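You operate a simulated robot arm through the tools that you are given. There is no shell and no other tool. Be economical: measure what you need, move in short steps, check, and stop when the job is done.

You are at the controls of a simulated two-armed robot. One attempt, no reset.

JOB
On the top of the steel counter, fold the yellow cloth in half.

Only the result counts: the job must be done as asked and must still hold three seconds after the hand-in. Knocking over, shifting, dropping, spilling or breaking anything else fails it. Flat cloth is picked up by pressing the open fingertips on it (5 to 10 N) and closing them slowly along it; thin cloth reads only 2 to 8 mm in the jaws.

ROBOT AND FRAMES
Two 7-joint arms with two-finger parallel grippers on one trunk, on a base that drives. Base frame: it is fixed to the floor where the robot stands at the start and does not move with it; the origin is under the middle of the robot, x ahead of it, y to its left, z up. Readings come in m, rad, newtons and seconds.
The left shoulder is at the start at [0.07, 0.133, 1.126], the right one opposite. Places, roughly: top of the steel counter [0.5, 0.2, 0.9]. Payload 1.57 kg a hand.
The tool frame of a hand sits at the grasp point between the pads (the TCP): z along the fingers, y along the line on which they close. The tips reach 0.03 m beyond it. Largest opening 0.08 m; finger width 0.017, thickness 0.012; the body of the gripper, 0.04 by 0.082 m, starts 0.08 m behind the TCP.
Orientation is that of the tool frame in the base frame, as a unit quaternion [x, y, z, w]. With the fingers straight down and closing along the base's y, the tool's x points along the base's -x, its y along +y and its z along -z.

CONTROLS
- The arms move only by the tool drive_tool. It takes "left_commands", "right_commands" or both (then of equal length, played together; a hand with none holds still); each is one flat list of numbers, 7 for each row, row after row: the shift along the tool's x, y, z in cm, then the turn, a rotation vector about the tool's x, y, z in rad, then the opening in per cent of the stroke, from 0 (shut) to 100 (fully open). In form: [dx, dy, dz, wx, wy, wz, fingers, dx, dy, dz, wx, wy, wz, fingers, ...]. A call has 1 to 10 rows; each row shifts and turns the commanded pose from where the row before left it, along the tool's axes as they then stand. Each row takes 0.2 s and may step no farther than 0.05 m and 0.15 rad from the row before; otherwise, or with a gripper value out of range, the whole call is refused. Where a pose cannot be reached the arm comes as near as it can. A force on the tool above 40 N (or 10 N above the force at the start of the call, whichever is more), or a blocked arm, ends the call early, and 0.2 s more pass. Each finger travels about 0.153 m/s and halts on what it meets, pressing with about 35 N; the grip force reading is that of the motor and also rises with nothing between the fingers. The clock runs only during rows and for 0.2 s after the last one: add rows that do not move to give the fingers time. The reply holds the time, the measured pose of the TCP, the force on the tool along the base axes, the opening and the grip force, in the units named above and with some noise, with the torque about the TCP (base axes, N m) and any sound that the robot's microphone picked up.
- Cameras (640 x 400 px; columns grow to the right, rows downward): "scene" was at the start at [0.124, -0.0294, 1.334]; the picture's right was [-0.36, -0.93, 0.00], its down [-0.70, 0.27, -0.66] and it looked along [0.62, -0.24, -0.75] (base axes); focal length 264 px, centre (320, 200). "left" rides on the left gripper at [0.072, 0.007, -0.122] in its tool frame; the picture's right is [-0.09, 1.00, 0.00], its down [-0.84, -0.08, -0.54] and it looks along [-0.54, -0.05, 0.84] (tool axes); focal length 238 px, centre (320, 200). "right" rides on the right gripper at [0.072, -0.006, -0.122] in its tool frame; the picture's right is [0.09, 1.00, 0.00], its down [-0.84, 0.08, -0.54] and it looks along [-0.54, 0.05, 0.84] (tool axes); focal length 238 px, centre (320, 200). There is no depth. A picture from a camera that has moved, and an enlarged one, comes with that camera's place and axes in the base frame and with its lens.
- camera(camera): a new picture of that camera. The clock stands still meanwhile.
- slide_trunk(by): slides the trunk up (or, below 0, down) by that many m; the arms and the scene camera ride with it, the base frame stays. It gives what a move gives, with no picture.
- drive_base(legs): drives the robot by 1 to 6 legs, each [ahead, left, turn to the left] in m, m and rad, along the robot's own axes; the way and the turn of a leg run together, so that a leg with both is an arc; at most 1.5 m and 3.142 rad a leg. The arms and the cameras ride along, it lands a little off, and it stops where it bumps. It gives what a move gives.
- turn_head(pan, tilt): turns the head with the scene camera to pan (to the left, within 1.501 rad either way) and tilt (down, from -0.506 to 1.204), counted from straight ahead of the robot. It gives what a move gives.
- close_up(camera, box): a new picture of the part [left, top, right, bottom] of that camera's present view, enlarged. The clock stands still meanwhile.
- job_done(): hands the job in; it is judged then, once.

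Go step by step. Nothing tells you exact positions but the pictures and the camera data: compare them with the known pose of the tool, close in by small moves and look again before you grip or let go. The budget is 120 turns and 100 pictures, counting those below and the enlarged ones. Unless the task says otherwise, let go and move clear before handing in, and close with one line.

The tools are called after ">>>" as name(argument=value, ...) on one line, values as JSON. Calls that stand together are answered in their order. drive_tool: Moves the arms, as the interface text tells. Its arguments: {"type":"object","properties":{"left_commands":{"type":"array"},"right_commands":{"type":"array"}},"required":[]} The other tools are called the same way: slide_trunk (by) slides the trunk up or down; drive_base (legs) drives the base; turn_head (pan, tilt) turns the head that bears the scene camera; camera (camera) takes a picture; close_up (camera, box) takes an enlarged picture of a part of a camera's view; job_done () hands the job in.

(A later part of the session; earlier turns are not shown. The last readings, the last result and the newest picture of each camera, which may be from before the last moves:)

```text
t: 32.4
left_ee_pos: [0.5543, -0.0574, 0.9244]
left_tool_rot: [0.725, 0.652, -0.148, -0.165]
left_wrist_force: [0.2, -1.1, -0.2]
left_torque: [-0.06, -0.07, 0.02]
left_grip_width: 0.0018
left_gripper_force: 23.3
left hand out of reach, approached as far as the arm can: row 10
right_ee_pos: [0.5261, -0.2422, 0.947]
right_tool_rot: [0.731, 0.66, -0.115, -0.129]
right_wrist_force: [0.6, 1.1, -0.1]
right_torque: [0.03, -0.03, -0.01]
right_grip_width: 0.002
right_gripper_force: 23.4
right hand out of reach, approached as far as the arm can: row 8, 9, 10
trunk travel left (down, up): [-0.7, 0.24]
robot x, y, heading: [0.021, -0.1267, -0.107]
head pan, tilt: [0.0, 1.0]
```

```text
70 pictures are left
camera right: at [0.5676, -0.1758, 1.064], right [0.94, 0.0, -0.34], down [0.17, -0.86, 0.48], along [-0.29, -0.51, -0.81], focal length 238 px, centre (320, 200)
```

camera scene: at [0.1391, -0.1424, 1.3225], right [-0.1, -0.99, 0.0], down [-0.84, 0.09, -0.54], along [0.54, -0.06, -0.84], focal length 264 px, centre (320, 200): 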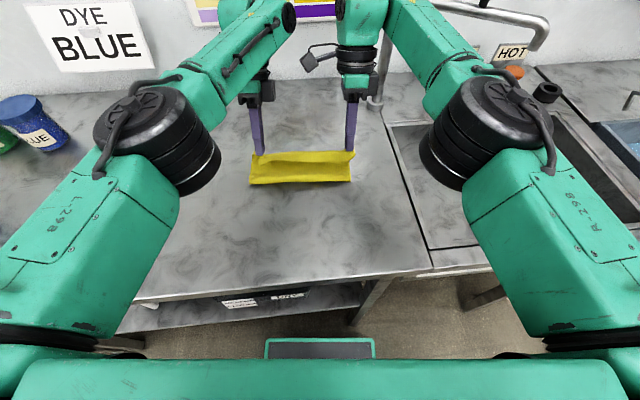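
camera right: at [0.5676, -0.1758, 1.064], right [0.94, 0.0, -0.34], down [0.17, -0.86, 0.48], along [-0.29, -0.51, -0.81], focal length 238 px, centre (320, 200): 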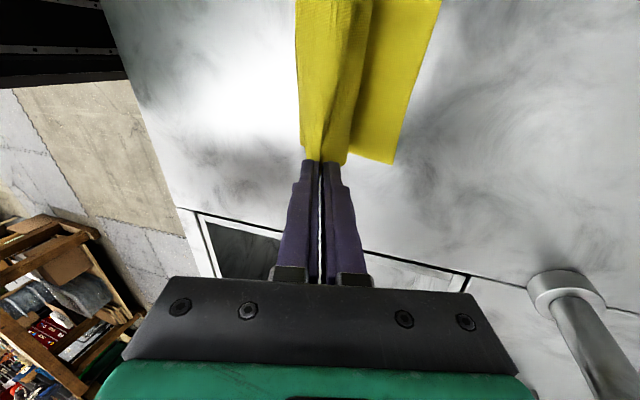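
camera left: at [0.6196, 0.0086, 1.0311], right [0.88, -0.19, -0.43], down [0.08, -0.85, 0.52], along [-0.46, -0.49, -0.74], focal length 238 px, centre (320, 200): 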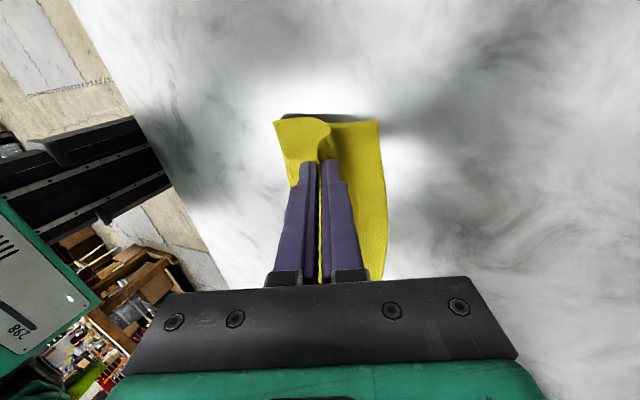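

The right arm runs out of reach slightly short of the far edge. I'll pull the left hand back a little, then move the base 3 cm forward so that both end up in place.

>>> drive_tool(left_commands=[0, -0.72, 0.35, 0, 0, 0, 0, 0, -0.72, 0.35, 0, 0, 0, 0, 0, -0.72, 0.34, 0, 0, 0, 0])

>>> drive_base(legs=[[0.03, 0, 0]])

>>> camera(camera="scene")

```text
t: 33.2
left_ee_pos: [0.5463, -0.0564, 0.9236]
left_tool_rot: [0.724, 0.653, -0.149, -0.166]
left_wrist_force: [-0.2, -1.0, -0.1]
left_torque: [-0.02, 0.01, 0.0]
left_grip_width: 0.0019
left_gripper_force: 23.6
left hand out of reach, approached as far as the arm can: row 2, 3
right_ee_pos: [0.5259, -0.244, 0.9477]
right_tool_rot: [0.732, 0.659, -0.117, -0.129]
right_wrist_force: [-0.2, 1.6, -0.3]
right_torque: [0.09, -0.01, 0.0]
right_grip_width: 0.0017
right_gripper_force: 23.5
trunk travel left (down, up): [-0.7, 0.24]
robot x, y, heading: [0.0202, -0.128, -0.107]
head pan, tilt: [0.0, 1.0]
```

```text
t: 34.0
left_ee_pos: [0.5724, -0.059, 0.9252]
left_tool_rot: [0.724, 0.654, -0.148, -0.163]
left_wrist_force: [0.5, -1.3, 0.0]
left_torque: [-0.04, -0.07, 0.01]
left_grip_width: 0.0018
left_gripper_force: 23.0
right_ee_pos: [0.5526, -0.2467, 0.9491]
right_tool_rot: [0.732, 0.659, -0.114, -0.128]
right_wrist_force: [-0.4, 1.7, -0.3]
right_torque: [0.09, -0.05, -0.02]
right_grip_width: 0.0017
right_gripper_force: 23.6
trunk travel left (down, up): [-0.7, 0.24]
robot x, y, heading: [0.0494, -0.136, -0.109]
head pan, tilt: [0.0, 1.0]
```

```text
69 pictures are left
camera scene: at [0.1648, -0.1451, 1.323], right [-0.1, -0.99, 0.0], down [-0.84, 0.09, -0.54], along [0.54, -0.06, -0.84], focal length 264 px, centre (320, 200)
```

scene: 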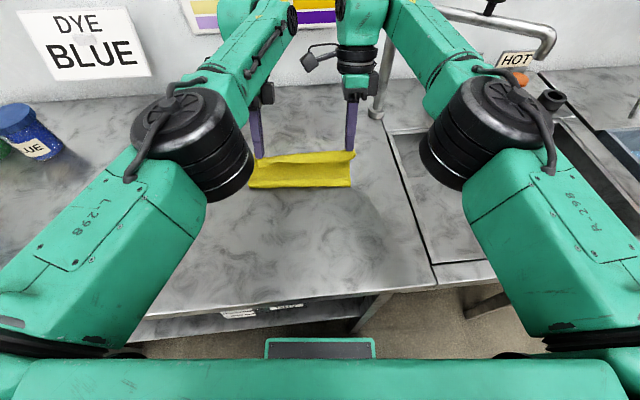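

Now the hands are near their targets; I'll lower both toward the counter at the far edge.

>>> drive_tool(left_commands=[0, -0.12, 0.33, 0, 0, 0, 0, 0, -0.12, 0.33, 0, 0, 0, 0, 0, -0.12, 0.33, 0, 0, 0, 0, 0, -0.12, 0.33, 0, 0, 0, 0], right_commands=[0, 0.3, 0.69, 0, 0, 0, 0, 0, 0.3, 0.69, 0, 0, 0, 0, 0, 0.3, 0.69, 0, 0, 0, 0, 0, 0.3, 0.68, 0, 0, 0, 0])

>>> camera(camera="right")

>>> camera(camera="left")

```text
t: 35.0
left_ee_pos: [0.5737, -0.0583, 0.9223]
left_tool_rot: [0.724, 0.653, -0.149, -0.165]
left_wrist_force: [-1.0, -1.0, 0.0]
left_torque: [0.0, 0.0, -0.02]
left_grip_width: 0.0018
left_gripper_force: 23.4
left hand out of reach, approached as far as the arm can: row 2, 3, 4
right_ee_pos: [0.5572, -0.2472, 0.9168]
right_tool_rot: [0.732, 0.659, -0.115, -0.129]
right_wrist_force: [0.4, 1.1, 1.2]
right_torque: [0.04, -0.04, -0.05]
right_grip_width: 0.0015
right_gripper_force: 23.5
trunk travel left (down, up): [-0.7, 0.24]
robot x, y, heading: [0.0513, -0.1336, -0.102]
head pan, tilt: [0.0, 1.0]
```

```text
68 pictures are left
camera right: at [0.5993, -0.1793, 1.0341], right [0.94, 0.0, -0.34], down [0.17, -0.86, 0.48], along [-0.29, -0.51, -0.81], focal length 238 px, centre (320, 200)
```

right: 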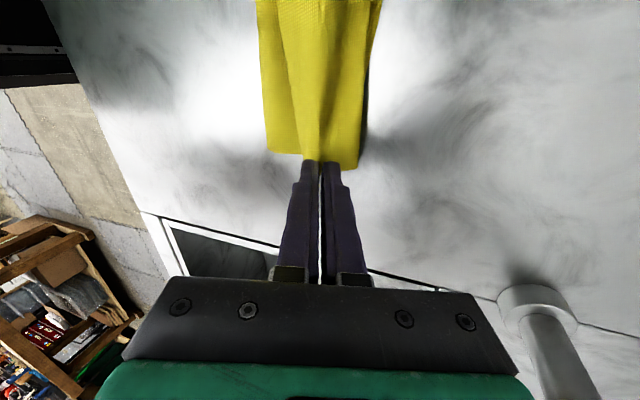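

```text
67 pictures are left
camera left: at [0.6402, 0.0072, 1.0284], right [0.88, -0.18, -0.43], down [0.08, -0.85, 0.52], along [-0.46, -0.49, -0.74], focal length 238 px, centre (320, 200)
```

left: 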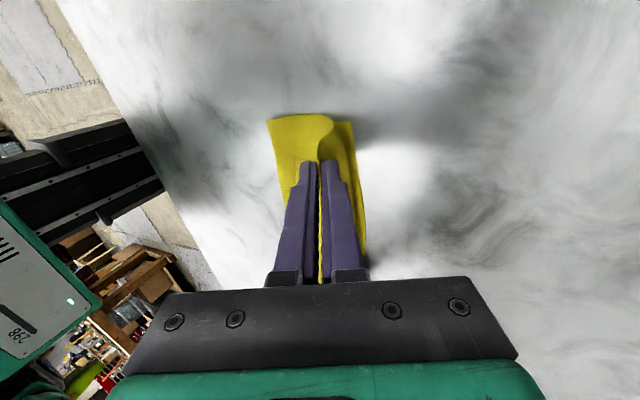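

The left wrist is at its tilt limit. I'll reduce its tilt slightly, move it 1 cm back, and then lower both hands with the trunk.

>>> drive_tool(left_commands=[0, 0, 0, -0.12, 0, 0, 0, 0, -0.47, 0.16, 0, 0, 0, 0, 0, -0.95, 0.3, 0, 0, 0, 0])

>>> slide_trunk(by=-0.02)

>>> camera(camera="left")

>>> camera(camera="scene")

```text
t: 35.8
left_ee_pos: [0.5743, -0.0581, 0.9212]
left_tool_rot: [0.724, 0.653, -0.149, -0.165]
left_wrist_force: [0.7, -0.9, 0.2]
left_torque: [0.0, -0.05, 0.0]
left_grip_width: 0.0016
left_gripper_force: 23.2
left hand out of reach, approached as far as the arm can: row 1, 2, 3
right_ee_pos: [0.5581, -0.2458, 0.9182]
right_tool_rot: [0.732, 0.659, -0.115, -0.129]
right_wrist_force: [-0.2, 0.8, 0.0]
right_torque: [0.0, 0.0, -0.02]
right_grip_width: 0.0017
right_gripper_force: 23.9
trunk travel left (down, up): [-0.7, 0.24]
robot x, y, heading: [0.0499, -0.1344, -0.105]
head pan, tilt: [0.0, 1.0]
```

```text
t: 36.5
left_ee_pos: [0.5737, -0.0594, 0.9025]
left_tool_rot: [0.724, 0.653, -0.149, -0.166]
left_wrist_force: [-0.1, -1.6, 0.2]
left_torque: [-0.03, -0.04, -0.01]
left_grip_width: 0.0018
left_gripper_force: 23.7
right_ee_pos: [0.5583, -0.2462, 0.8985]
right_tool_rot: [0.731, 0.66, -0.115, -0.129]
right_wrist_force: [0.2, 0.5, 0.7]
right_torque: [0.05, -0.05, -0.05]
right_grip_width: 0.0014
right_gripper_force: 23.4
trunk travel left (down, up): [-0.68, 0.26]
robot x, y, heading: [0.0495, -0.1341, -0.105]
head pan, tilt: [0.0, 1.0]
```

```text
66 pictures are left
camera left: at [0.6404, 0.0072, 1.0083], right [0.88, -0.18, -0.43], down [0.08, -0.85, 0.52], along [-0.46, -0.49, -0.74], focal length 238 px, centre (320, 200)
```

left: 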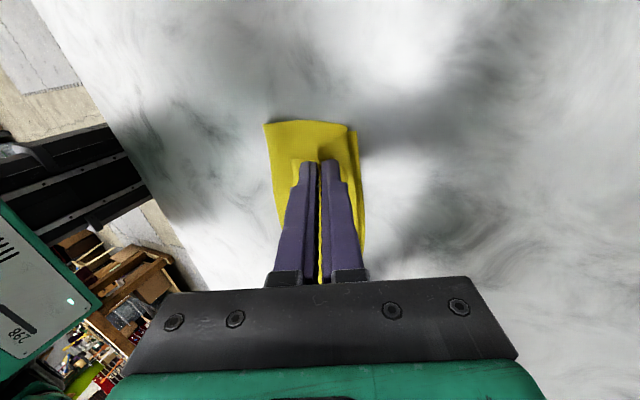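

```text
65 pictures are left
camera scene: at [0.1691, -0.1455, 1.3024], right [-0.1, -0.99, 0.0], down [-0.84, 0.09, -0.54], along [0.54, -0.06, -0.84], focal length 264 px, centre (320, 200)
```

scene: 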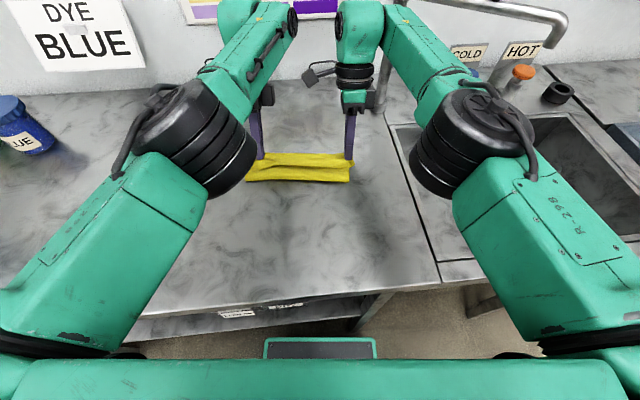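

Both tips are about 1–1.5 cm above the counter and roughly 2 cm short of the far edge. I'll open gently and look.

>>> drive_tool(left_commands=[0, 0, 0, 0, 0, 0, 15, 0, 0, 0, 0, 0, 0, 30, 0, 0, 0, 0, 0, 0, 45, 0, 0, 0, 0, 0, 0, 45], right_commands=[0, 0, 0, 0, 0, 0, 15, 0, 0, 0, 0, 0, 0, 30, 0, 0, 0, 0, 0, 0, 45, 0, 0, 0, 0, 0, 0, 45])

>>> camera(camera="left")

>>> camera(camera="right")

>>> close_up(camera="scene", box=[220, 110, 380, 210])

```text
t: 37.5
left_ee_pos: [0.5719, -0.0584, 0.9028]
left_tool_rot: [0.724, 0.653, -0.149, -0.165]
left_wrist_force: [0.0, 0.3, -0.3]
left_torque: [-0.01, -0.01, 0.0]
left_grip_width: 0.0361
left_gripper_force: 0.0
right_ee_pos: [0.5556, -0.2458, 0.899]
right_tool_rot: [0.732, 0.659, -0.115, -0.129]
right_wrist_force: [0.9, 0.0, 10.8]
right_torque: [0.04, -0.23, 0.0]
right_grip_width: 0.0329
right_gripper_force: 0.0
trunk travel left (down, up): [-0.68, 0.26]
robot x, y, heading: [0.0518, -0.1352, -0.102]
head pan, tilt: [0.0, 1.0]
```

```text
64 pictures are left
camera left: at [0.639, 0.0075, 1.0094], right [0.88, -0.18, -0.43], down [0.08, -0.85, 0.52], along [-0.46, -0.49, -0.74], focal length 238 px, centre (320, 200)
```

left: 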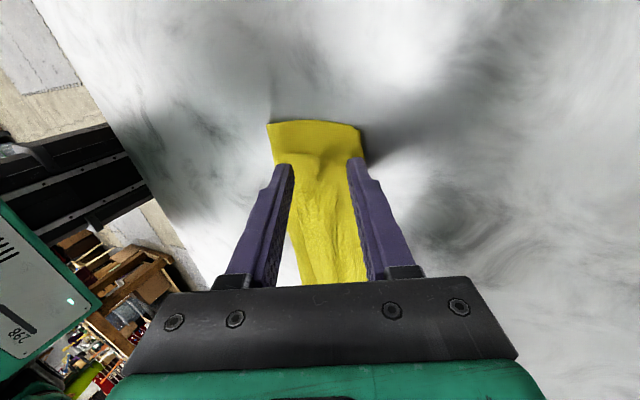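

```text
63 pictures are left
camera right: at [0.5982, -0.179, 1.0158], right [0.94, 0.0, -0.34], down [0.17, -0.86, 0.48], along [-0.29, -0.51, -0.81], focal length 238 px, centre (320, 200)
```

right: 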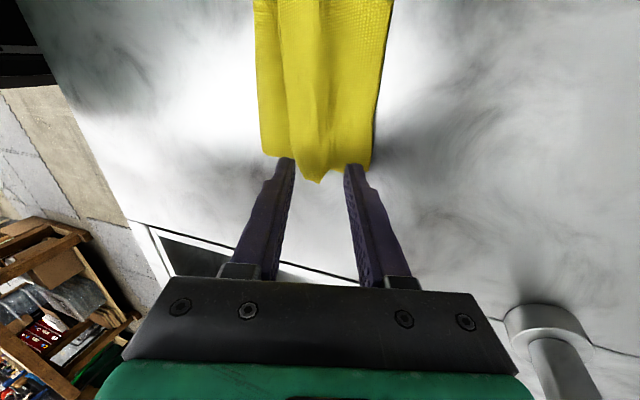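

```text
4.00 times, centred on (300, 160) of scene
camera zoom: at [0.1672, -0.1451, 1.3028], right [-0.1, -0.99, 0.0], down [-0.84, 0.09, -0.54], along [0.54, -0.06, -0.84], focal length 1058 px, centre (400, 360)
```

zoom: 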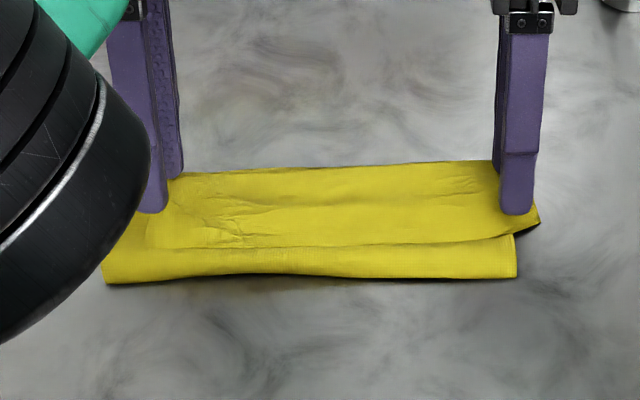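

Released. The edge appears partly turned back, so I'll raise the trunk to clear the view and inspect.

>>> slide_trunk(by=0.12)

>>> close_up(camera="scene", box=[220, 130, 380, 230])

>>> camera(camera="left")

>>> camera(camera="right")

```text
t: 39.0
left_ee_pos: [0.5746, -0.0584, 1.022]
left_tool_rot: [0.723, 0.653, -0.149, -0.166]
left_wrist_force: [0.0, -0.4, 0.0]
left_torque: [0.0, 0.03, 0.01]
left_grip_width: 0.036
left_gripper_force: 0.1
right_ee_pos: [0.5576, -0.2466, 1.0176]
right_tool_rot: [0.731, 0.659, -0.116, -0.13]
right_wrist_force: [-0.3, -1.0, -0.2]
right_torque: [-0.01, -0.01, -0.03]
right_grip_width: 0.0359
right_gripper_force: 0.1
trunk travel left (down, up): [-0.8, 0.14]
robot x, y, heading: [0.0492, -0.1322, -0.105]
head pan, tilt: [0.0, 1.0]
```

```text
4.00 times, centred on (300, 180) of scene
camera zoom: at [0.1697, -0.1456, 1.4224], right [-0.1, -0.99, 0.0], down [-0.84, 0.09, -0.54], along [0.54, -0.06, -0.84], focal length 1058 px, centre (400, 280)
```

zoom: 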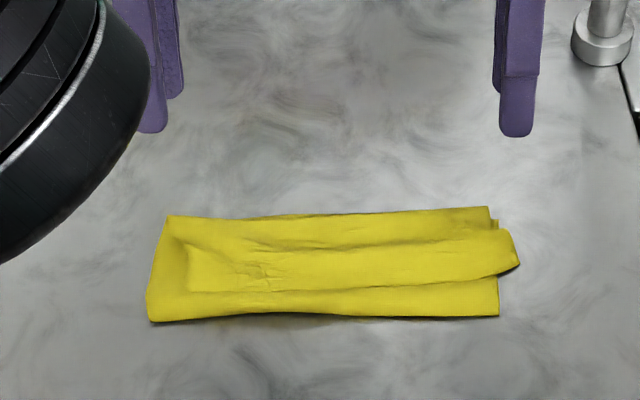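

```text
60 pictures are left
camera left: at [0.6409, 0.0071, 1.128], right [0.88, -0.18, -0.43], down [0.08, -0.85, 0.52], along [-0.46, -0.49, -0.73], focal length 238 px, centre (320, 200)
```

left: 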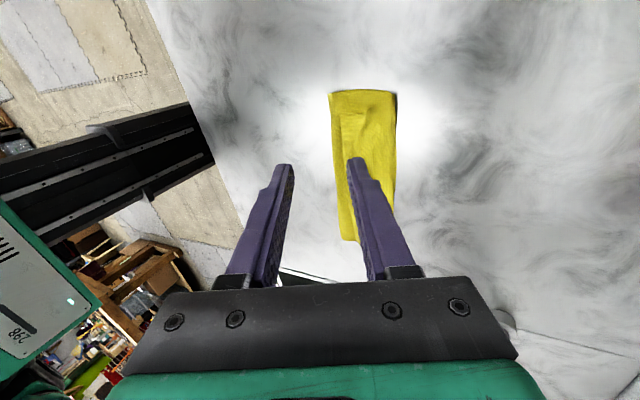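

```text
59 pictures are left
camera right: at [0.6, -0.1794, 1.1338], right [0.94, 0.0, -0.34], down [0.17, -0.86, 0.48], along [-0.29, -0.51, -0.81], focal length 238 px, centre (320, 200)
```

right: 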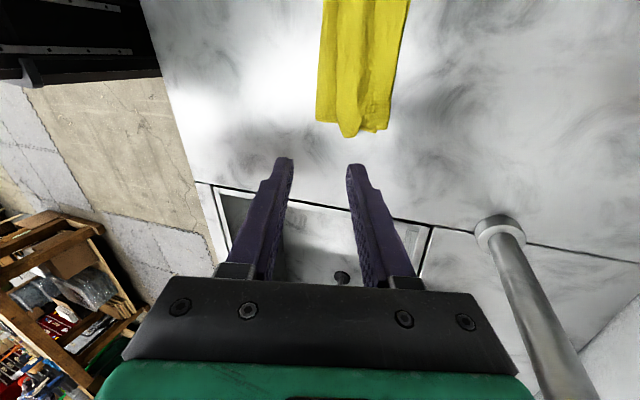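

The cloth ended up as three layers: the gripped strip turned back about 5 cm. I'll unfold it and redo the fold with a cleaner grip, with the hands in their default orientation. First I need to bring the hands back and undo the tilt and yaw.

>>> drive_tool(left_commands=[0, -2.5, -1, -0.09, 0, 0, 45, 0, -2.5, 0, -0.09, 0, 0, 45, 0, -2.5, 0, -0.09, 0, 0, 45, 0, -2.5, 0, -0.09, 0, 0, 45, 0, -2, 0, -0.09, 0, 0, 45], right_commands=[0, -2.5, -1, -0.07, 0, 0, 45, 0, -2.5, 0, -0.07, 0, 0, 45, 0, -2.5, 0, -0.07, 0, 0, 45, 0, -2.5, 0, -0.07, 0, 0, 45, 0, -2, 0, -0.07, 0, 0, 45])

```text
t: 40.2
left_ee_pos: [0.6283, -0.096, 1.1038]
left_tool_rot: [0.772, 0.633, -0.052, -0.016]
left_wrist_force: [-0.3, 0.3, 0.5]
left_torque: [0.02, -0.01, 0.03]
left_grip_width: 0.0359
left_gripper_force: 0.0
left hand out of reach, approached as far as the arm can: row 1, 2, 3, 4, 5
right_ee_pos: [0.4419, -0.2349, 1.0535]
right_tool_rot: [0.743, 0.669, 0.002, 0.002]
right_wrist_force: [0.0, 0.7, 0.7]
right_torque: [-0.01, -0.02, -0.03]
right_grip_width: 0.0364
right_gripper_force: 0.1
trunk travel left (down, up): [-0.8, 0.14]
robot x, y, heading: [0.0483, -0.133, -0.104]
head pan, tilt: [0.0, 1.0]
```

>>> drive_tool(left_commands=[0, 0, 0, 0, 0, -0.14, 45, 0, 0, 0, 0, 0, -0.14, 45, 0, 0, 0, 0, 0, -0.14, 45, 0, 0, 0, 0, 0, -0.14, 45, 0, 0, 0, 0, 0, -0.14, 45, 0, 0, 0, 0, 0, -0.14, 45], right_commands=[0, 0, 0, 0, 0, -0.14, 45, 0, 0, 0, 0, 0, -0.14, 45, 0, 0, 0, 0, 0, -0.14, 45, 0, 0, 0, 0, 0, -0.14, 45, 0, 0, 0, 0, 0, -0.14, 45, 0, 0, 0, 0, 0, -0.14, 45])

```text
t: 41.6
left_ee_pos: [0.6326, -0.0959, 1.1012]
left_tool_rot: [0.436, 0.898, -0.036, -0.037]
left_wrist_force: [0.2, -0.5, -0.4]
left_torque: [0.02, 0.02, 0.0]
left_grip_width: 0.0356
left_gripper_force: 0.1
right_ee_pos: [0.4456, -0.235, 1.0522]
right_tool_rot: [0.405, 0.914, 0.002, 0.0]
right_wrist_force: [1.2, 0.4, 1.1]
right_torque: [0.01, 0.01, -0.02]
right_grip_width: 0.036
right_gripper_force: 0.1
trunk travel left (down, up): [-0.8, 0.14]
robot x, y, heading: [0.0479, -0.1349, -0.103]
head pan, tilt: [0.0, 1.0]
```

>>> drive_tool(left_commands=[0, 0, 0, 0, 0, -0.133, 45, 0, 0, 0, 0, 0, -0.133, 45, 0, 0, 0, 0, 0, -0.133, 45, 0, 0, 0, 0, 0, -0.133, 45, 0, 0, 0, 0, 0, -0.133, 45, 0, 0, 0, 0, 0, -0.133, 45, 0, 0, 0, -0.03, -0.098, 0, 45, 3, 0.5, 0, 0, 0, 0, 45, 3, 0.5, 0, 0, 0, 0, 45, 3, 0.5, 0, 0, 0, 0, 45], right_commands=[0, 0, 0, 0, 0, -0.122, 45, 0, 0, 0, 0, 0, -0.122, 45, 0, 0, 0, 0, 0, -0.122, 45, 0, 0, 0, 0, 0, -0.122, 45, 0, 0, 0, 0, 0, -0.122, 45, 0, 0, 0, 0, 0, -0.122, 45, 0, 0, 0, 0, 0, 0, 45, 0, 0, 0, 0, 0, 0, 45, 0, 0, 0, 0, 0, 0, 45, 0, 0, 0, 0, 0, 0, 45])

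>>> slide_trunk(by=-0.05)

>>> camera(camera="right")

>>> camera(camera="left")

```text
t: 43.8
left_ee_pos: [0.6346, -0.0959, 1.1018]
left_tool_rot: [0.055, 0.998, -0.007, 0.0]
left_wrist_force: [0.3, 0.3, 0.6]
left_torque: [-0.02, 0.02, 0.01]
left_grip_width: 0.0357
left_gripper_force: 0.0
left hand out of reach, approached as far as the arm can: row 8, 9, 10
right_ee_pos: [0.4444, -0.2347, 1.052]
right_tool_rot: [0.052, 0.999, 0.001, 0.001]
right_wrist_force: [-0.5, -0.6, 0.3]
right_torque: [-0.01, -0.03, 0.01]
right_grip_width: 0.0359
right_gripper_force: 0.1
trunk travel left (down, up): [-0.8, 0.14]
robot x, y, heading: [0.0534, -0.1309, -0.104]
head pan, tilt: [0.0, 1.0]
```

```text
t: 44.7
left_ee_pos: [0.6339, -0.0964, 1.0522]
left_tool_rot: [0.055, 0.998, -0.007, 0.001]
left_wrist_force: [0.1, 0.2, 0.3]
left_torque: [0.01, 0.02, -0.01]
left_grip_width: 0.0359
left_gripper_force: 0.0
right_ee_pos: [0.4442, -0.2349, 1.003]
right_tool_rot: [0.051, 0.999, 0.0, 0.0]
right_wrist_force: [0.9, 0.1, 0.0]
right_torque: [0.03, -0.05, -0.02]
right_grip_width: 0.0357
right_gripper_force: 0.1
trunk travel left (down, up): [-0.75, 0.19]
robot x, y, heading: [0.0509, -0.1332, -0.104]
head pan, tilt: [0.0, 1.0]
```

```text
58 pictures are left
camera right: at [0.3719, -0.2346, 1.1235], right [0.01, 1.0, 0.0], down [0.84, -0.01, 0.54], along [0.54, 0.0, -0.84], focal length 238 px, centre (320, 200)
```

right: 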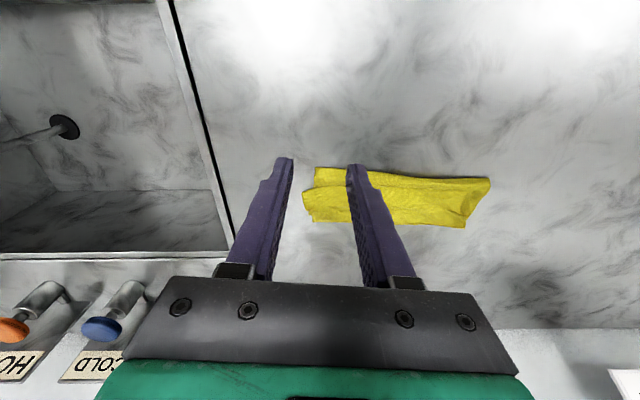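

```text
57 pictures are left
camera left: at [0.5624, -0.0793, 1.1719], right [0.2, 0.98, -0.01], down [0.82, -0.16, 0.54], along [0.53, -0.12, -0.84], focal length 238 px, centre (320, 200)
```

left: 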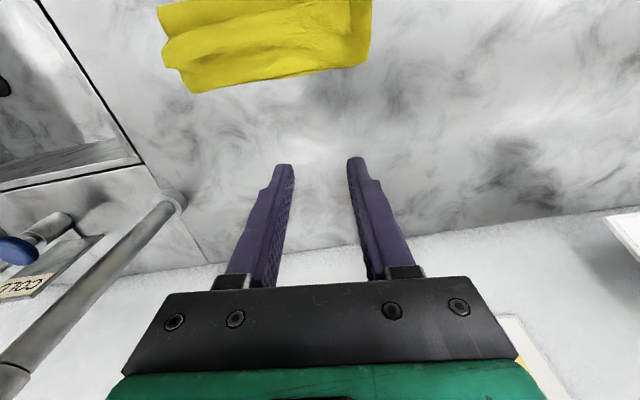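

The left arm seems to be in an awkward posture. I'll look at the scene and try moving it outward.

>>> drive_tool(left_commands=[0, 2, -1, 0, 0, 0, 45, 0, 2, -1, 0, 0, 0, 45, 0, 2, 0, 0, 0, 0, 45])

>>> camera(camera="scene")

```text
t: 45.5
left_ee_pos: [0.6408, -0.0349, 1.0689]
left_tool_rot: [0.054, 0.999, -0.007, 0.001]
left_wrist_force: [0.4, -0.6, -0.3]
left_torque: [-0.04, 0.01, 0.04]
left_grip_width: 0.0361
left_gripper_force: 0.0
right_ee_pos: [0.4459, -0.235, 1.0013]
right_tool_rot: [0.051, 0.999, 0.002, 0.001]
right_wrist_force: [0.5, 0.2, -0.6]
right_torque: [-0.02, 0.0, 0.0]
right_grip_width: 0.0359
right_gripper_force: 0.0
trunk travel left (down, up): [-0.75, 0.19]
robot x, y, heading: [0.0503, -0.1308, -0.107]
head pan, tilt: [0.0, 1.0]
```

```text
56 pictures are left
camera scene: at [0.1697, -0.1448, 1.3724], right [-0.1, -0.99, 0.0], down [-0.84, 0.09, -0.54], along [0.54, -0.06, -0.84], focal length 264 px, centre (320, 200)
```

scene: 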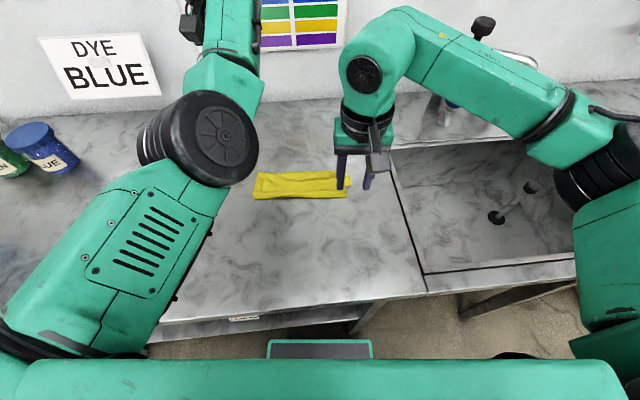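

>>> drive_tool(left_commands=[0, 3, 0, 0, 0, 0, 45, 0, 3, 0, 0, 0, 0, 45, 2, 3, 0, 0, 0, 0, 45, 2, 3, 0, 0, 0, 0, 45, 3, 0, 0, 0, 0, 0, 45, 3, 0, 0, 0, 0, 0, 45, 3, 0, 0, 0, 0, 0, 45, 3, 0, 0, 0, 0, 0, 45, 3, 0, 0, 0, 0, 0, 45])

>>> camera(camera="scene")

```text
t: 47.5
left_ee_pos: [0.5342, 0.1589, 1.0685]
left_tool_rot: [0.054, 0.998, -0.008, 0.001]
left_wrist_force: [-0.1, -0.1, 0.6]
left_torque: [-0.02, 0.01, 0.02]
left_grip_width: 0.0361
left_gripper_force: 0.1
left hand out of reach, approached as far as the arm can: row 5, 6, 7, 8, 9
right_ee_pos: [0.4452, -0.2338, 1.0013]
right_tool_rot: [0.051, 0.999, 0.0, 0.001]
right_wrist_force: [-0.7, 0.6, -0.6]
right_torque: [-0.01, 0.02, 0.02]
right_grip_width: 0.0362
right_gripper_force: 0.2
trunk travel left (down, up): [-0.75, 0.19]
robot x, y, heading: [0.0506, -0.1315, -0.106]
head pan, tilt: [0.0, 1.0]
```

```text
55 pictures are left
camera scene: at [0.169, -0.1451, 1.3725], right [-0.1, -0.99, 0.0], down [-0.84, 0.09, -0.54], along [0.54, -0.06, -0.84], focal length 264 px, centre (320, 200)
```

scene: 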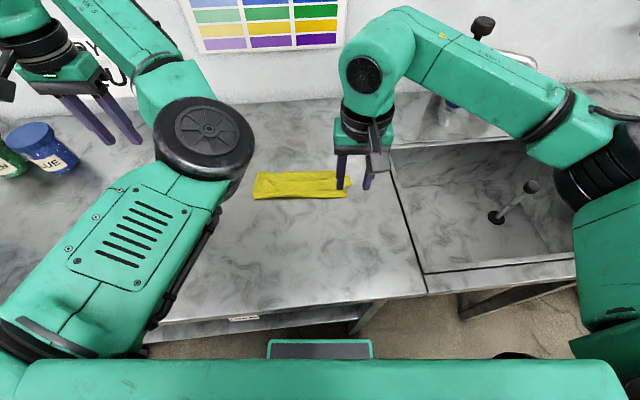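

>>> drive_tool(left_commands=[0, 0, -3, 0, 0, 0, 45, 0, 0, -3, 0, 0, 0, 45, 0, 0, -3, 0, 0, 0, 45, 3, 0, -3, 0, 0, 0, 45, 3, 0, 0, 0, 0, 0, 45, 3, 0, 0, 0, 0, 0, 45, 3, 0, 0, 0, 0, 0, 45])

```text
t: 49.1
left_ee_pos: [0.4367, 0.2056, 1.1896]
left_tool_rot: [0.054, 0.999, -0.006, 0.001]
left_wrist_force: [0.7, 0.7, -0.3]
left_torque: [0.01, 0.01, 0.0]
left_grip_width: 0.0361
left_gripper_force: 0.1
left hand out of reach, approached as far as the arm can: row 4, 5, 6, 7
right_ee_pos: [0.4441, -0.235, 1.0014]
right_tool_rot: [0.051, 0.999, 0.0, 0.001]
right_wrist_force: [-0.5, -0.6, 1.0]
right_torque: [-0.01, 0.03, -0.01]
right_grip_width: 0.0361
right_gripper_force: 0.1
trunk travel left (down, up): [-0.75, 0.19]
robot x, y, heading: [0.0484, -0.1288, -0.102]
head pan, tilt: [0.0, 1.0]
```

>>> drive_tool(left_commands=[0, 0, -3, 0, 0, 0, 45, 0, 0, -3, 0, 0, 0, 45, 3, 2, 0, 0, 0, 0, 45, 3, 2, 0, 0, 0, 0, 45, 3, 2, 0, 0, 0, 0, 45, 3, 0, 0, 0, 0, 0, 45, 3, 0, 0, 0, 0, 0, 45])

>>> camera(camera="scene")

```text
t: 50.7
left_ee_pos: [0.2918, 0.2813, 1.2494]
left_tool_rot: [0.055, 0.998, -0.007, 0.001]
left_wrist_force: [-0.4, -0.4, -0.2]
left_torque: [0.04, -0.03, 0.02]
left_grip_width: 0.036
left_gripper_force: 0.2
right_ee_pos: [0.4453, -0.2347, 1.0023]
right_tool_rot: [0.051, 0.999, 0.001, 0.002]
right_wrist_force: [-0.1, -0.4, 0.1]
right_torque: [-0.03, -0.01, 0.03]
right_grip_width: 0.0362
right_gripper_force: 0.1
trunk travel left (down, up): [-0.75, 0.19]
robot x, y, heading: [0.0543, -0.1341, -0.102]
head pan, tilt: [0.0, 1.0]
```

```text
54 pictures are left
camera scene: at [0.1681, -0.1452, 1.3726], right [-0.1, -0.99, 0.0], down [-0.84, 0.09, -0.54], along [0.54, -0.06, -0.84], focal length 264 px, centre (320, 200)
```

scene: 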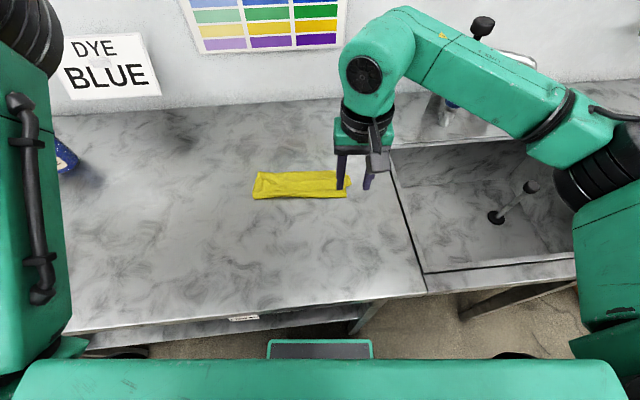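

The elbow swung back outward. Bringing the left hand back to a normal ready pose.

>>> drive_tool(left_commands=[-1.5, -3, 1, 0, 0, 0, 45, -1.5, -3, 1, 0, 0, 0, 45, -1.5, -3, 2, 0, 0, 0, 45, -1.5, -3, 2, 0, 0, 0, 45, -1.5, -3, 2, 0, 0, 0, 45, -1.5, -3, 2, 0, 0, 0, 45, -1.5, -3, 3, 0, 0, 0, 45, -1.5, -3, 3, 0, 0, 0, 45, 0, -2, 3, 0, 0, 0, 45, 0, 0, 3, 0, 0, 0, 45])

>>> camera(camera="scene")

>>> camera(camera="left")

```text
t: 52.9
left_ee_pos: [0.3862, 0.2158, 1.0285]
left_tool_rot: [0.053, 0.999, -0.008, 0.002]
left_wrist_force: [-0.1, 0.7, 0.2]
left_torque: [0.02, 0.01, -0.01]
left_grip_width: 0.0361
left_gripper_force: 0.1
left hand out of reach, approached as far as the arm can: row 3, 4, 5, 6, 7, 8, 9
right_ee_pos: [0.4452, -0.2341, 1.0022]
right_tool_rot: [0.051, 0.999, 0.0, 0.001]
right_wrist_force: [0.2, -0.6, 0.9]
right_torque: [-0.02, -0.02, 0.03]
right_grip_width: 0.036
right_gripper_force: 0.0
trunk travel left (down, up): [-0.75, 0.19]
robot x, y, heading: [0.0513, -0.1309, -0.105]
head pan, tilt: [0.0, 1.0]
```

```text
53 pictures are left
camera scene: at [0.1696, -0.1452, 1.3725], right [-0.1, -0.99, 0.0], down [-0.84, 0.09, -0.54], along [0.54, -0.06, -0.84], focal length 264 px, centre (320, 200)
```

scene: 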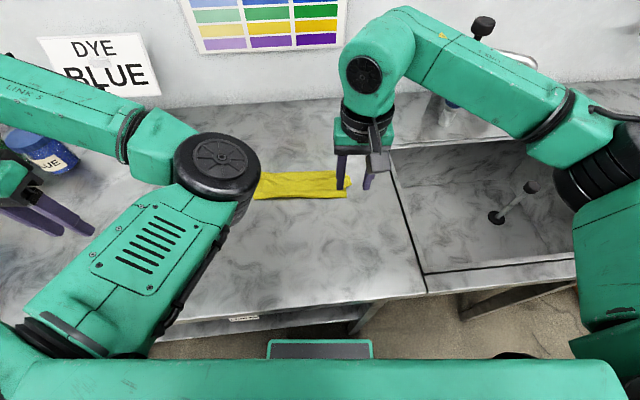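

```text
52 pictures are left
camera left: at [0.3162, 0.2323, 1.1495], right [0.2, 0.98, -0.01], down [0.82, -0.16, 0.55], along [0.53, -0.12, -0.84], focal length 238 px, centre (320, 200)
```

left: 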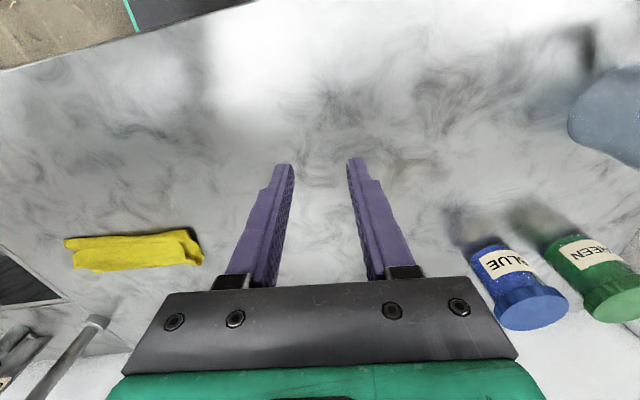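

>>> drive_tool(left_commands=[1, 0.8, -3, 0, 0, 0, 45, 1, 0.8, -3, 0, 0, 0, 45, 1, 0.8, -3, 0, 0, 0, 45, 1, 0.8, -3, 0, 0, 0, 45, 2, 0.8, -3, 0, 0, 0, 45, 2, 0.8, -3, 0, 0, 0, 45, 2, 0.8, -3, 0, 0, 0, 45, 2, 2, 0, 0, 0, 0, 45, 2, 2, 0, 0, 0, 0, 45, 2, 2, 0, 0, 0, 0, 45])

>>> drive_tool(left_commands=[0, 0, 3, 0, 0, 0, 45, 0, 0, 3, 0, 0, 0, 45, 0, 0, 3, 0, 0, 0, 45, 0, 0, 3, 0, 0, 0, 45, 0, 0, 3, 0, 0, 0, 45, 0, 0, 3, 0, 0, 0, 45])

>>> camera(camera="scene")

```text
t: 55.1
left_ee_pos: [0.2364, 0.3527, 1.2378]
left_tool_rot: [0.055, 0.998, -0.007, 0.002]
left_wrist_force: [0.4, -0.2, 0.1]
left_torque: [0.0, -0.03, 0.02]
left_grip_width: 0.036
left_gripper_force: 0.1
right_ee_pos: [0.4435, -0.235, 1.0035]
right_tool_rot: [0.051, 0.999, 0.001, 0.002]
right_wrist_force: [0.6, -0.1, 0.3]
right_torque: [-0.02, -0.01, -0.02]
right_grip_width: 0.036
right_gripper_force: 0.1
trunk travel left (down, up): [-0.75, 0.19]
robot x, y, heading: [0.0486, -0.1326, -0.106]
head pan, tilt: [0.0, 1.0]
```

```text
t: 56.5
left_ee_pos: [0.2386, 0.3488, 1.0561]
left_tool_rot: [0.054, 0.999, -0.007, 0.001]
left_wrist_force: [-0.2, 0.3, -0.2]
left_torque: [0.0, 0.02, 0.03]
left_grip_width: 0.036
left_gripper_force: 0.0
right_ee_pos: [0.4456, -0.2336, 1.0023]
right_tool_rot: [0.052, 0.999, 0.001, 0.002]
right_wrist_force: [-0.3, 0.5, 0.7]
right_torque: [0.01, 0.0, -0.03]
right_grip_width: 0.036
right_gripper_force: 0.1
trunk travel left (down, up): [-0.75, 0.19]
robot x, y, heading: [0.0501, -0.1313, -0.111]
head pan, tilt: [0.0, 1.0]
```

```text
51 pictures are left
camera scene: at [0.1697, -0.1453, 1.3725], right [-0.1, -0.99, 0.0], down [-0.84, 0.09, -0.54], along [0.54, -0.06, -0.84], focal length 264 px, centre (320, 200)
```

scene: 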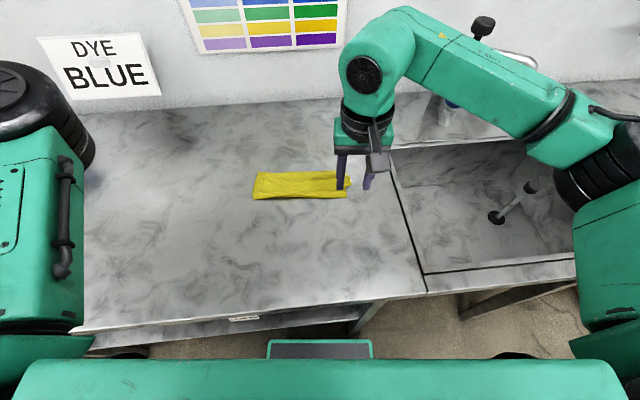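

>>> drive_tool(left_commands=[-1, -3, 0, 0, 0, 0, 45, -1, -3, 0, 0, 0, 0, 45, -1, -3, 0, 0, 0, 0, 45, -1, -3, 0, 0, 0, 0, 45, -1, -3, 0, 0, 0, 0, 45, -1, -3, 0, 0, 0, 0, 45])

>>> camera(camera="scene")

```text
t: 57.9
left_ee_pos: [0.2689, 0.1924, 1.0611]
left_tool_rot: [0.054, 0.999, -0.009, 0.0]
left_wrist_force: [0.1, 0.4, -0.6]
left_torque: [-0.03, 0.03, -0.01]
left_grip_width: 0.0364
left_gripper_force: 0.0
left hand out of reach, approached as far as the arm can: row 6
right_ee_pos: [0.4452, -0.2342, 1.0013]
right_tool_rot: [0.052, 0.999, 0.001, 0.001]
right_wrist_force: [0.3, 0.0, -0.4]
right_torque: [-0.02, -0.03, 0.0]
right_grip_width: 0.0358
right_gripper_force: 0.1
trunk travel left (down, up): [-0.75, 0.19]
robot x, y, heading: [0.0489, -0.1328, -0.099]
head pan, tilt: [0.0, 1.0]
```

```text
50 pictures are left
camera scene: at [0.1691, -0.1444, 1.3725], right [-0.1, -0.99, 0.0], down [-0.84, 0.09, -0.54], along [0.54, -0.06, -0.84], focal length 264 px, centre (320, 200)
```

scene: 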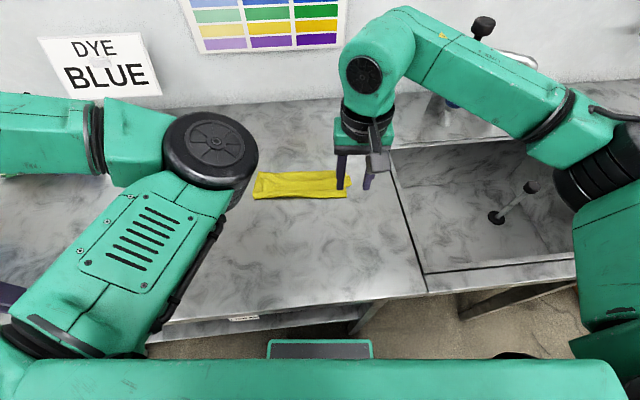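

The left arm stays in a flipped posture, so I'll park it out of the way and continue with the right hand alone. Then a close look at the cloth.

>>> drive_tool(left_commands=[1, 3, 0, 0, 0, 0, 45, 1, 3, 0, 0, 0, 0, 45, 1, 3, 0, 0, 0, 0, 45, 1, 3, 0, 0, 0, 0, 45, 1, 3, 0, 0, 0, 0, 45, 0, 1, 0, 0, 0, 0, 45], right_commands=[2, -2, 0, 0, 0, 0, 45, 2, -2, 0, 0, 0, 0, 45, 1, -2, 0, 0, 0, 0, 45, 0, -2, 0, 0, 0, 0, 45, 0, 0, 0, 0, 0, 0, 45, 0, 0, 0, 0, 0, 0, 45])

>>> close_up(camera="scene", box=[240, 140, 368, 220])

>>> camera(camera="right")

```text
t: 59.3
left_ee_pos: [0.2355, 0.3575, 1.0577]
left_tool_rot: [0.055, 0.998, -0.007, 0.0]
left_wrist_force: [0.3, 0.4, 0.1]
left_torque: [0.01, 0.0, 0.0]
left_grip_width: 0.036
left_gripper_force: 0.1
right_ee_pos: [0.3872, -0.3095, 1.0016]
right_tool_rot: [0.052, 0.999, 0.0, 0.001]
right_wrist_force: [-0.5, -0.3, 0.6]
right_torque: [0.03, 0.02, 0.01]
right_grip_width: 0.0362
right_gripper_force: 0.1
trunk travel left (down, up): [-0.75, 0.19]
robot x, y, heading: [0.0471, -0.1316, -0.105]
head pan, tilt: [0.0, 1.0]
```

```text
5.00 times, centred on (304, 180) of scene
camera zoom: at [0.1694, -0.1458, 1.3725], right [-0.1, -0.99, 0.0], down [-0.84, 0.09, -0.54], along [0.54, -0.06, -0.84], focal length 1322 px, centre (400, 300)
```

zoom: 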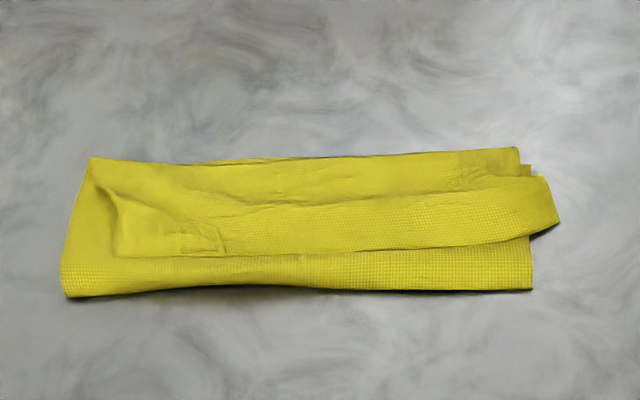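

```text
48 pictures are left
camera right: at [0.3149, -0.3097, 1.1237], right [0.01, 1.0, 0.0], down [0.84, -0.01, 0.54], along [0.54, 0.0, -0.84], focal length 238 px, centre (320, 200)
```

right: 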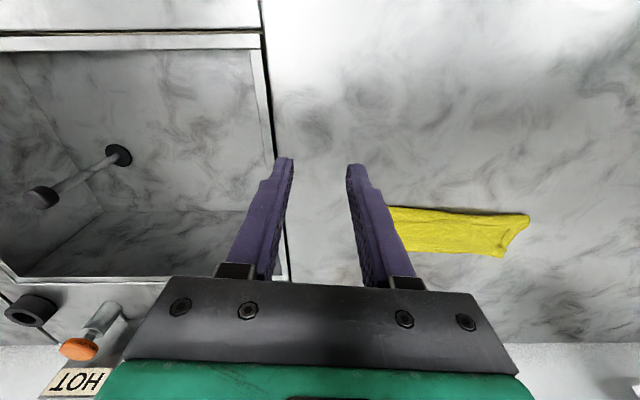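

The flap edge (the original near edge) lies on top at x ≈ 0.52–0.53. I'll pinch that flap with the right hand and pull it back toward the robot to unfold the cloth.

>>> drive_tool(right_commands=[-3, 2, 0, 0, 0, 0, 40, -3, 2, 0, 0, 0, 0, 40, -3, 2, 0, 0, 0, 0, 40, -3, 2, 0, 0, 0, 0, 40, -1.7, 1.9, 0, 0, 0, 0, 40, 0, 0, 3, 0, 0, 0, 40, 0, 0, 3, 0, 0, 0, 40, 0, 0, 2.8, 0, 0, 0, 40, 0, 0, 0, 0, 0, 0, 40])

>>> camera(camera="right")

>>> close_up(camera="scene", box=[240, 140, 368, 220])

```text
t: 61.3
left_ee_pos: [0.2355, 0.3566, 1.0591]
left_tool_rot: [0.054, 0.999, -0.007, 0.0]
left_wrist_force: [0.1, -0.6, 0.3]
left_torque: [-0.01, 0.02, 0.02]
left_grip_width: 0.036
left_gripper_force: 0.0
right_ee_pos: [0.5332, -0.2231, 0.9134]
right_tool_rot: [0.052, 0.999, 0.001, 0.002]
right_wrist_force: [-0.1, -0.4, -0.6]
right_torque: [-0.03, 0.0, 0.02]
right_grip_width: 0.0322
right_gripper_force: 0.1
trunk travel left (down, up): [-0.75, 0.19]
robot x, y, heading: [0.0509, -0.1322, -0.105]
head pan, tilt: [0.0, 1.0]
```

```text
47 pictures are left
camera right: at [0.4596, -0.2227, 1.0349], right [0.01, 1.0, 0.0], down [0.84, -0.01, 0.54], along [0.54, 0.0, -0.84], focal length 238 px, centre (320, 200)
```

right: 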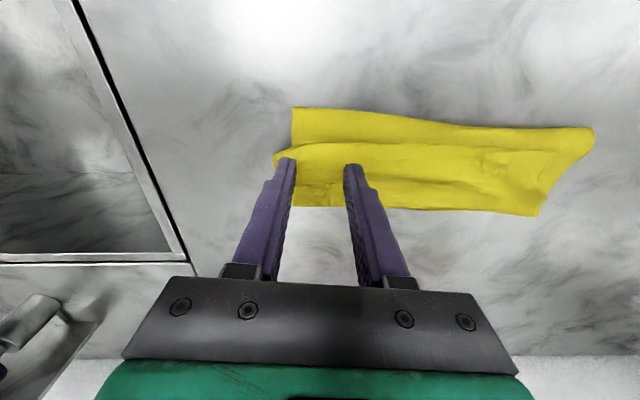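

```text
5.00 times, centred on (304, 180) of scene
camera zoom: at [0.169, -0.1457, 1.3725], right [-0.1, -0.99, 0.0], down [-0.84, 0.09, -0.54], along [0.54, -0.06, -0.84], focal length 1322 px, centre (400, 300)
```

zoom: 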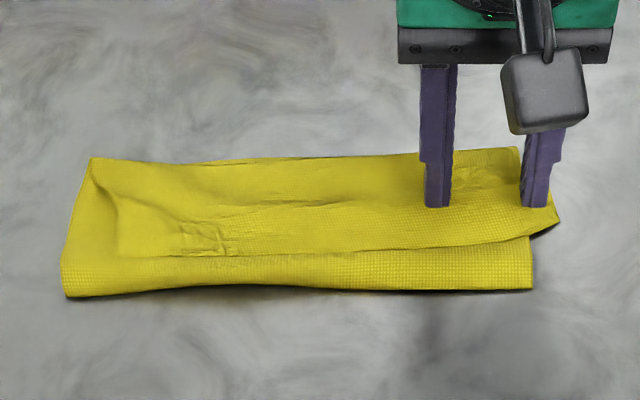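

>>> drive_tool(right_commands=[0.2, 0.5, 0.8, 0, 0, 0, 40, 0, 0, 0.6, 0, 0, 0, 40, 0, 0, 0.3, 0, 0, 0, 40, 0, 0, 0, 0, 0, 0, 40])

```text
t: 62.3
left_ee_pos: [0.2354, 0.3561, 1.0591]
left_tool_rot: [0.055, 0.998, -0.007, 0.0]
left_wrist_force: [-1.2, 0.8, 0.2]
left_torque: [-0.02, 0.01, -0.02]
left_grip_width: 0.0361
left_gripper_force: 0.0
right_ee_pos: [0.5337, -0.218, 0.8966]
right_tool_rot: [0.052, 0.999, 0.001, 0.001]
right_wrist_force: [0.8, 0.4, 0.0]
right_torque: [0.01, 0.0, 0.0]
right_grip_width: 0.032
right_gripper_force: 0.1
trunk travel left (down, up): [-0.75, 0.19]
robot x, y, heading: [0.049, -0.1336, -0.103]
head pan, tilt: [0.0, 1.0]
```

>>> drive_tool(right_commands=[0, 0, 0.2, 0, 0, 0, 40, 0, 0, 0.15, 0, 0, 0, 40, 0, 0, 0, 0, 0, 0, 40])

>>> close_up(camera="right", box=[240, 100, 440, 225])

```text
t: 63.1
left_ee_pos: [0.2351, 0.3566, 1.0586]
left_tool_rot: [0.053, 0.999, -0.007, 0.001]
left_wrist_force: [0.3, -0.2, 0.1]
left_torque: [0.0, 0.01, 0.03]
left_grip_width: 0.0362
left_gripper_force: 0.0
right_ee_pos: [0.5323, -0.2195, 0.8931]
right_tool_rot: [0.052, 0.999, 0.001, 0.002]
right_wrist_force: [0.4, -0.4, 0.3]
right_torque: [0.01, -0.04, 0.0]
right_grip_width: 0.0319
right_gripper_force: 0.1
trunk travel left (down, up): [-0.75, 0.19]
robot x, y, heading: [0.049, -0.1314, -0.104]
head pan, tilt: [0.0, 1.0]
```

```text
3.20 times, centred on (340, 162) of right
camera zoom: at [0.4595, -0.2192, 1.015], right [0.01, 1.0, 0.0], down [0.84, -0.01, 0.54], along [0.54, 0.0, -0.84], focal length 763 px, centre (256, 320)
```

zoom: 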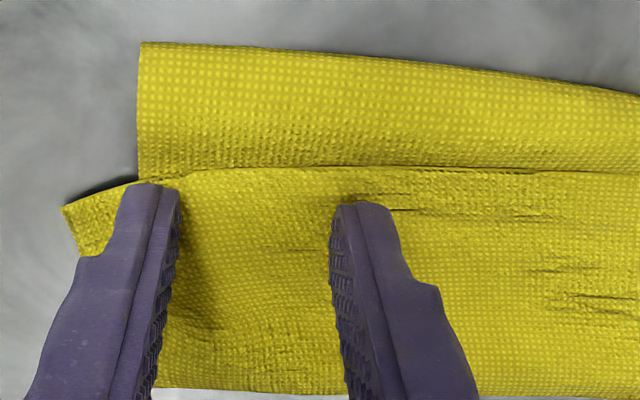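

Fingertips sit just inside the flap's edge, not yet pressing. Lowering a little further.

>>> drive_tool(right_commands=[0, 0, 0.15, 0, 0, 0, 40, 0, 0, 0.1, 0, 0, 0, 40, 0, 0, 0, 0, 0, 0, 40])

```text
t: 63.9
left_ee_pos: [0.2352, 0.3576, 1.0593]
left_tool_rot: [0.055, 0.998, -0.007, 0.002]
left_wrist_force: [0.2, 0.4, 0.2]
left_torque: [-0.02, 0.0, 0.01]
left_grip_width: 0.0358
left_gripper_force: 0.1
right_ee_pos: [0.532, -0.219, 0.8917]
right_tool_rot: [0.051, 0.999, 0.001, 0.002]
right_wrist_force: [1.5, -0.7, 9.1]
right_torque: [-0.17, -0.06, 0.04]
right_grip_width: 0.0321
right_gripper_force: 0.1
trunk travel left (down, up): [-0.75, 0.19]
robot x, y, heading: [0.0535, -0.1278, -0.107]
head pan, tilt: [0.0, 1.0]
```

>>> drive_tool(right_commands=[0, 0, 0, 0, 0, 0, 36, 0, 0, 0, 0, 0, 0, 32, 0, 0, 0, 0, 0, 0, 28, 0, 0, 0, 0, 0, 0, 24, 0, 0, 0, 0, 0, 0, 20, 0, 0, 0, 0, 0, 0, 16, 0, 0, 0, 0, 0, 0, 12, 0, 0, 0, 0, 0, 0, 8, 0, 0, 0, 0, 0, 0, 4, 0, 0, 0, 0, 0, 0, 0])

>>> close_up(camera="right", box=[240, 100, 440, 225])

```text
t: 66.1
left_ee_pos: [0.2341, 0.3571, 1.0593]
left_tool_rot: [0.054, 0.998, -0.007, 0.0]
left_wrist_force: [0.5, -0.1, -0.7]
left_torque: [0.01, 0.02, -0.02]
left_grip_width: 0.036
left_gripper_force: 0.0
right_ee_pos: [0.5303, -0.2196, 0.8928]
right_tool_rot: [0.051, 0.999, 0.001, 0.002]
right_wrist_force: [0.4, -0.7, 12.5]
right_torque: [-0.04, -0.01, -0.02]
right_grip_width: 0.0001
right_gripper_force: 21.9
trunk travel left (down, up): [-0.75, 0.19]
robot x, y, heading: [0.0507, -0.1333, -0.105]
head pan, tilt: [0.0, 1.0]
```

```text
3.20 times, centred on (340, 162) of right
camera zoom: at [0.4577, -0.219, 1.0134], right [0.01, 1.0, 0.0], down [0.84, -0.01, 0.55], along [0.55, 0.0, -0.84], focal length 763 px, centre (256, 320)
```

zoom: 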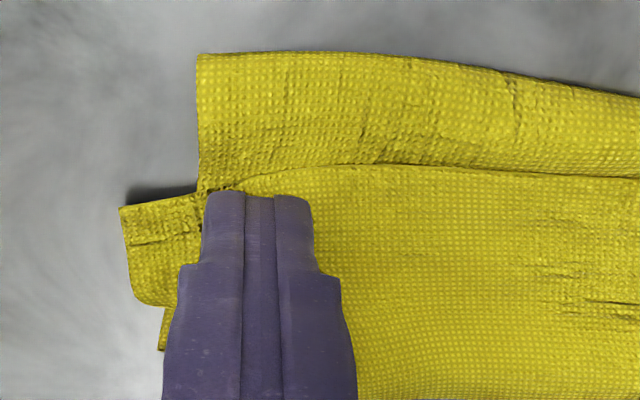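

It slipped again (width 0) because it was too close to the free edge. I'll retry 1 cm further in with a wider opening.

>>> drive_tool(right_commands=[0, 0, -0.8, 0, 0, 0, 0, -1.2, 0.5, 0, 0, 0, 0, 55, 0, 0, 0, 0, 0, 0, 55, 0, 0, 0.5, 0, 0, 0, 55, 0, 0, 0.25, 0, 0, 0, 55, 0, 0, 0, 0, 0, 0, 55])

>>> close_up(camera="right", box=[240, 100, 440, 225])

```text
t: 67.5
left_ee_pos: [0.2358, 0.358, 1.0589]
left_tool_rot: [0.054, 0.999, -0.007, 0.001]
left_wrist_force: [0.2, -0.2, -0.2]
left_torque: [0.03, -0.04, 0.0]
left_grip_width: 0.0359
left_gripper_force: 0.0
right_ee_pos: [0.5451, -0.2167, 0.8923]
right_tool_rot: [0.051, 0.999, 0.001, 0.002]
right_wrist_force: [0.3, 0.5, 4.9]
right_torque: [-0.09, 0.0, 0.02]
right_grip_width: 0.0441
right_gripper_force: 0.3
trunk travel left (down, up): [-0.75, 0.19]
robot x, y, heading: [0.0486, -0.1327, -0.106]
head pan, tilt: [0.0, 1.0]
```

```text
3.20 times, centred on (340, 162) of right
camera zoom: at [0.4712, -0.2156, 1.0136], right [0.01, 1.0, 0.0], down [0.84, -0.01, 0.54], along [0.54, 0.0, -0.84], focal length 763 px, centre (256, 320)
```

zoom: 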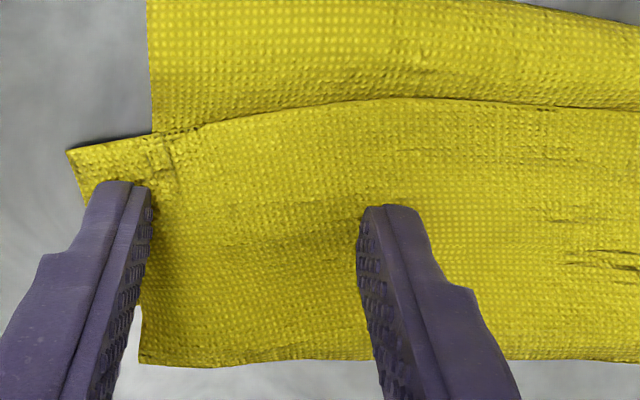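

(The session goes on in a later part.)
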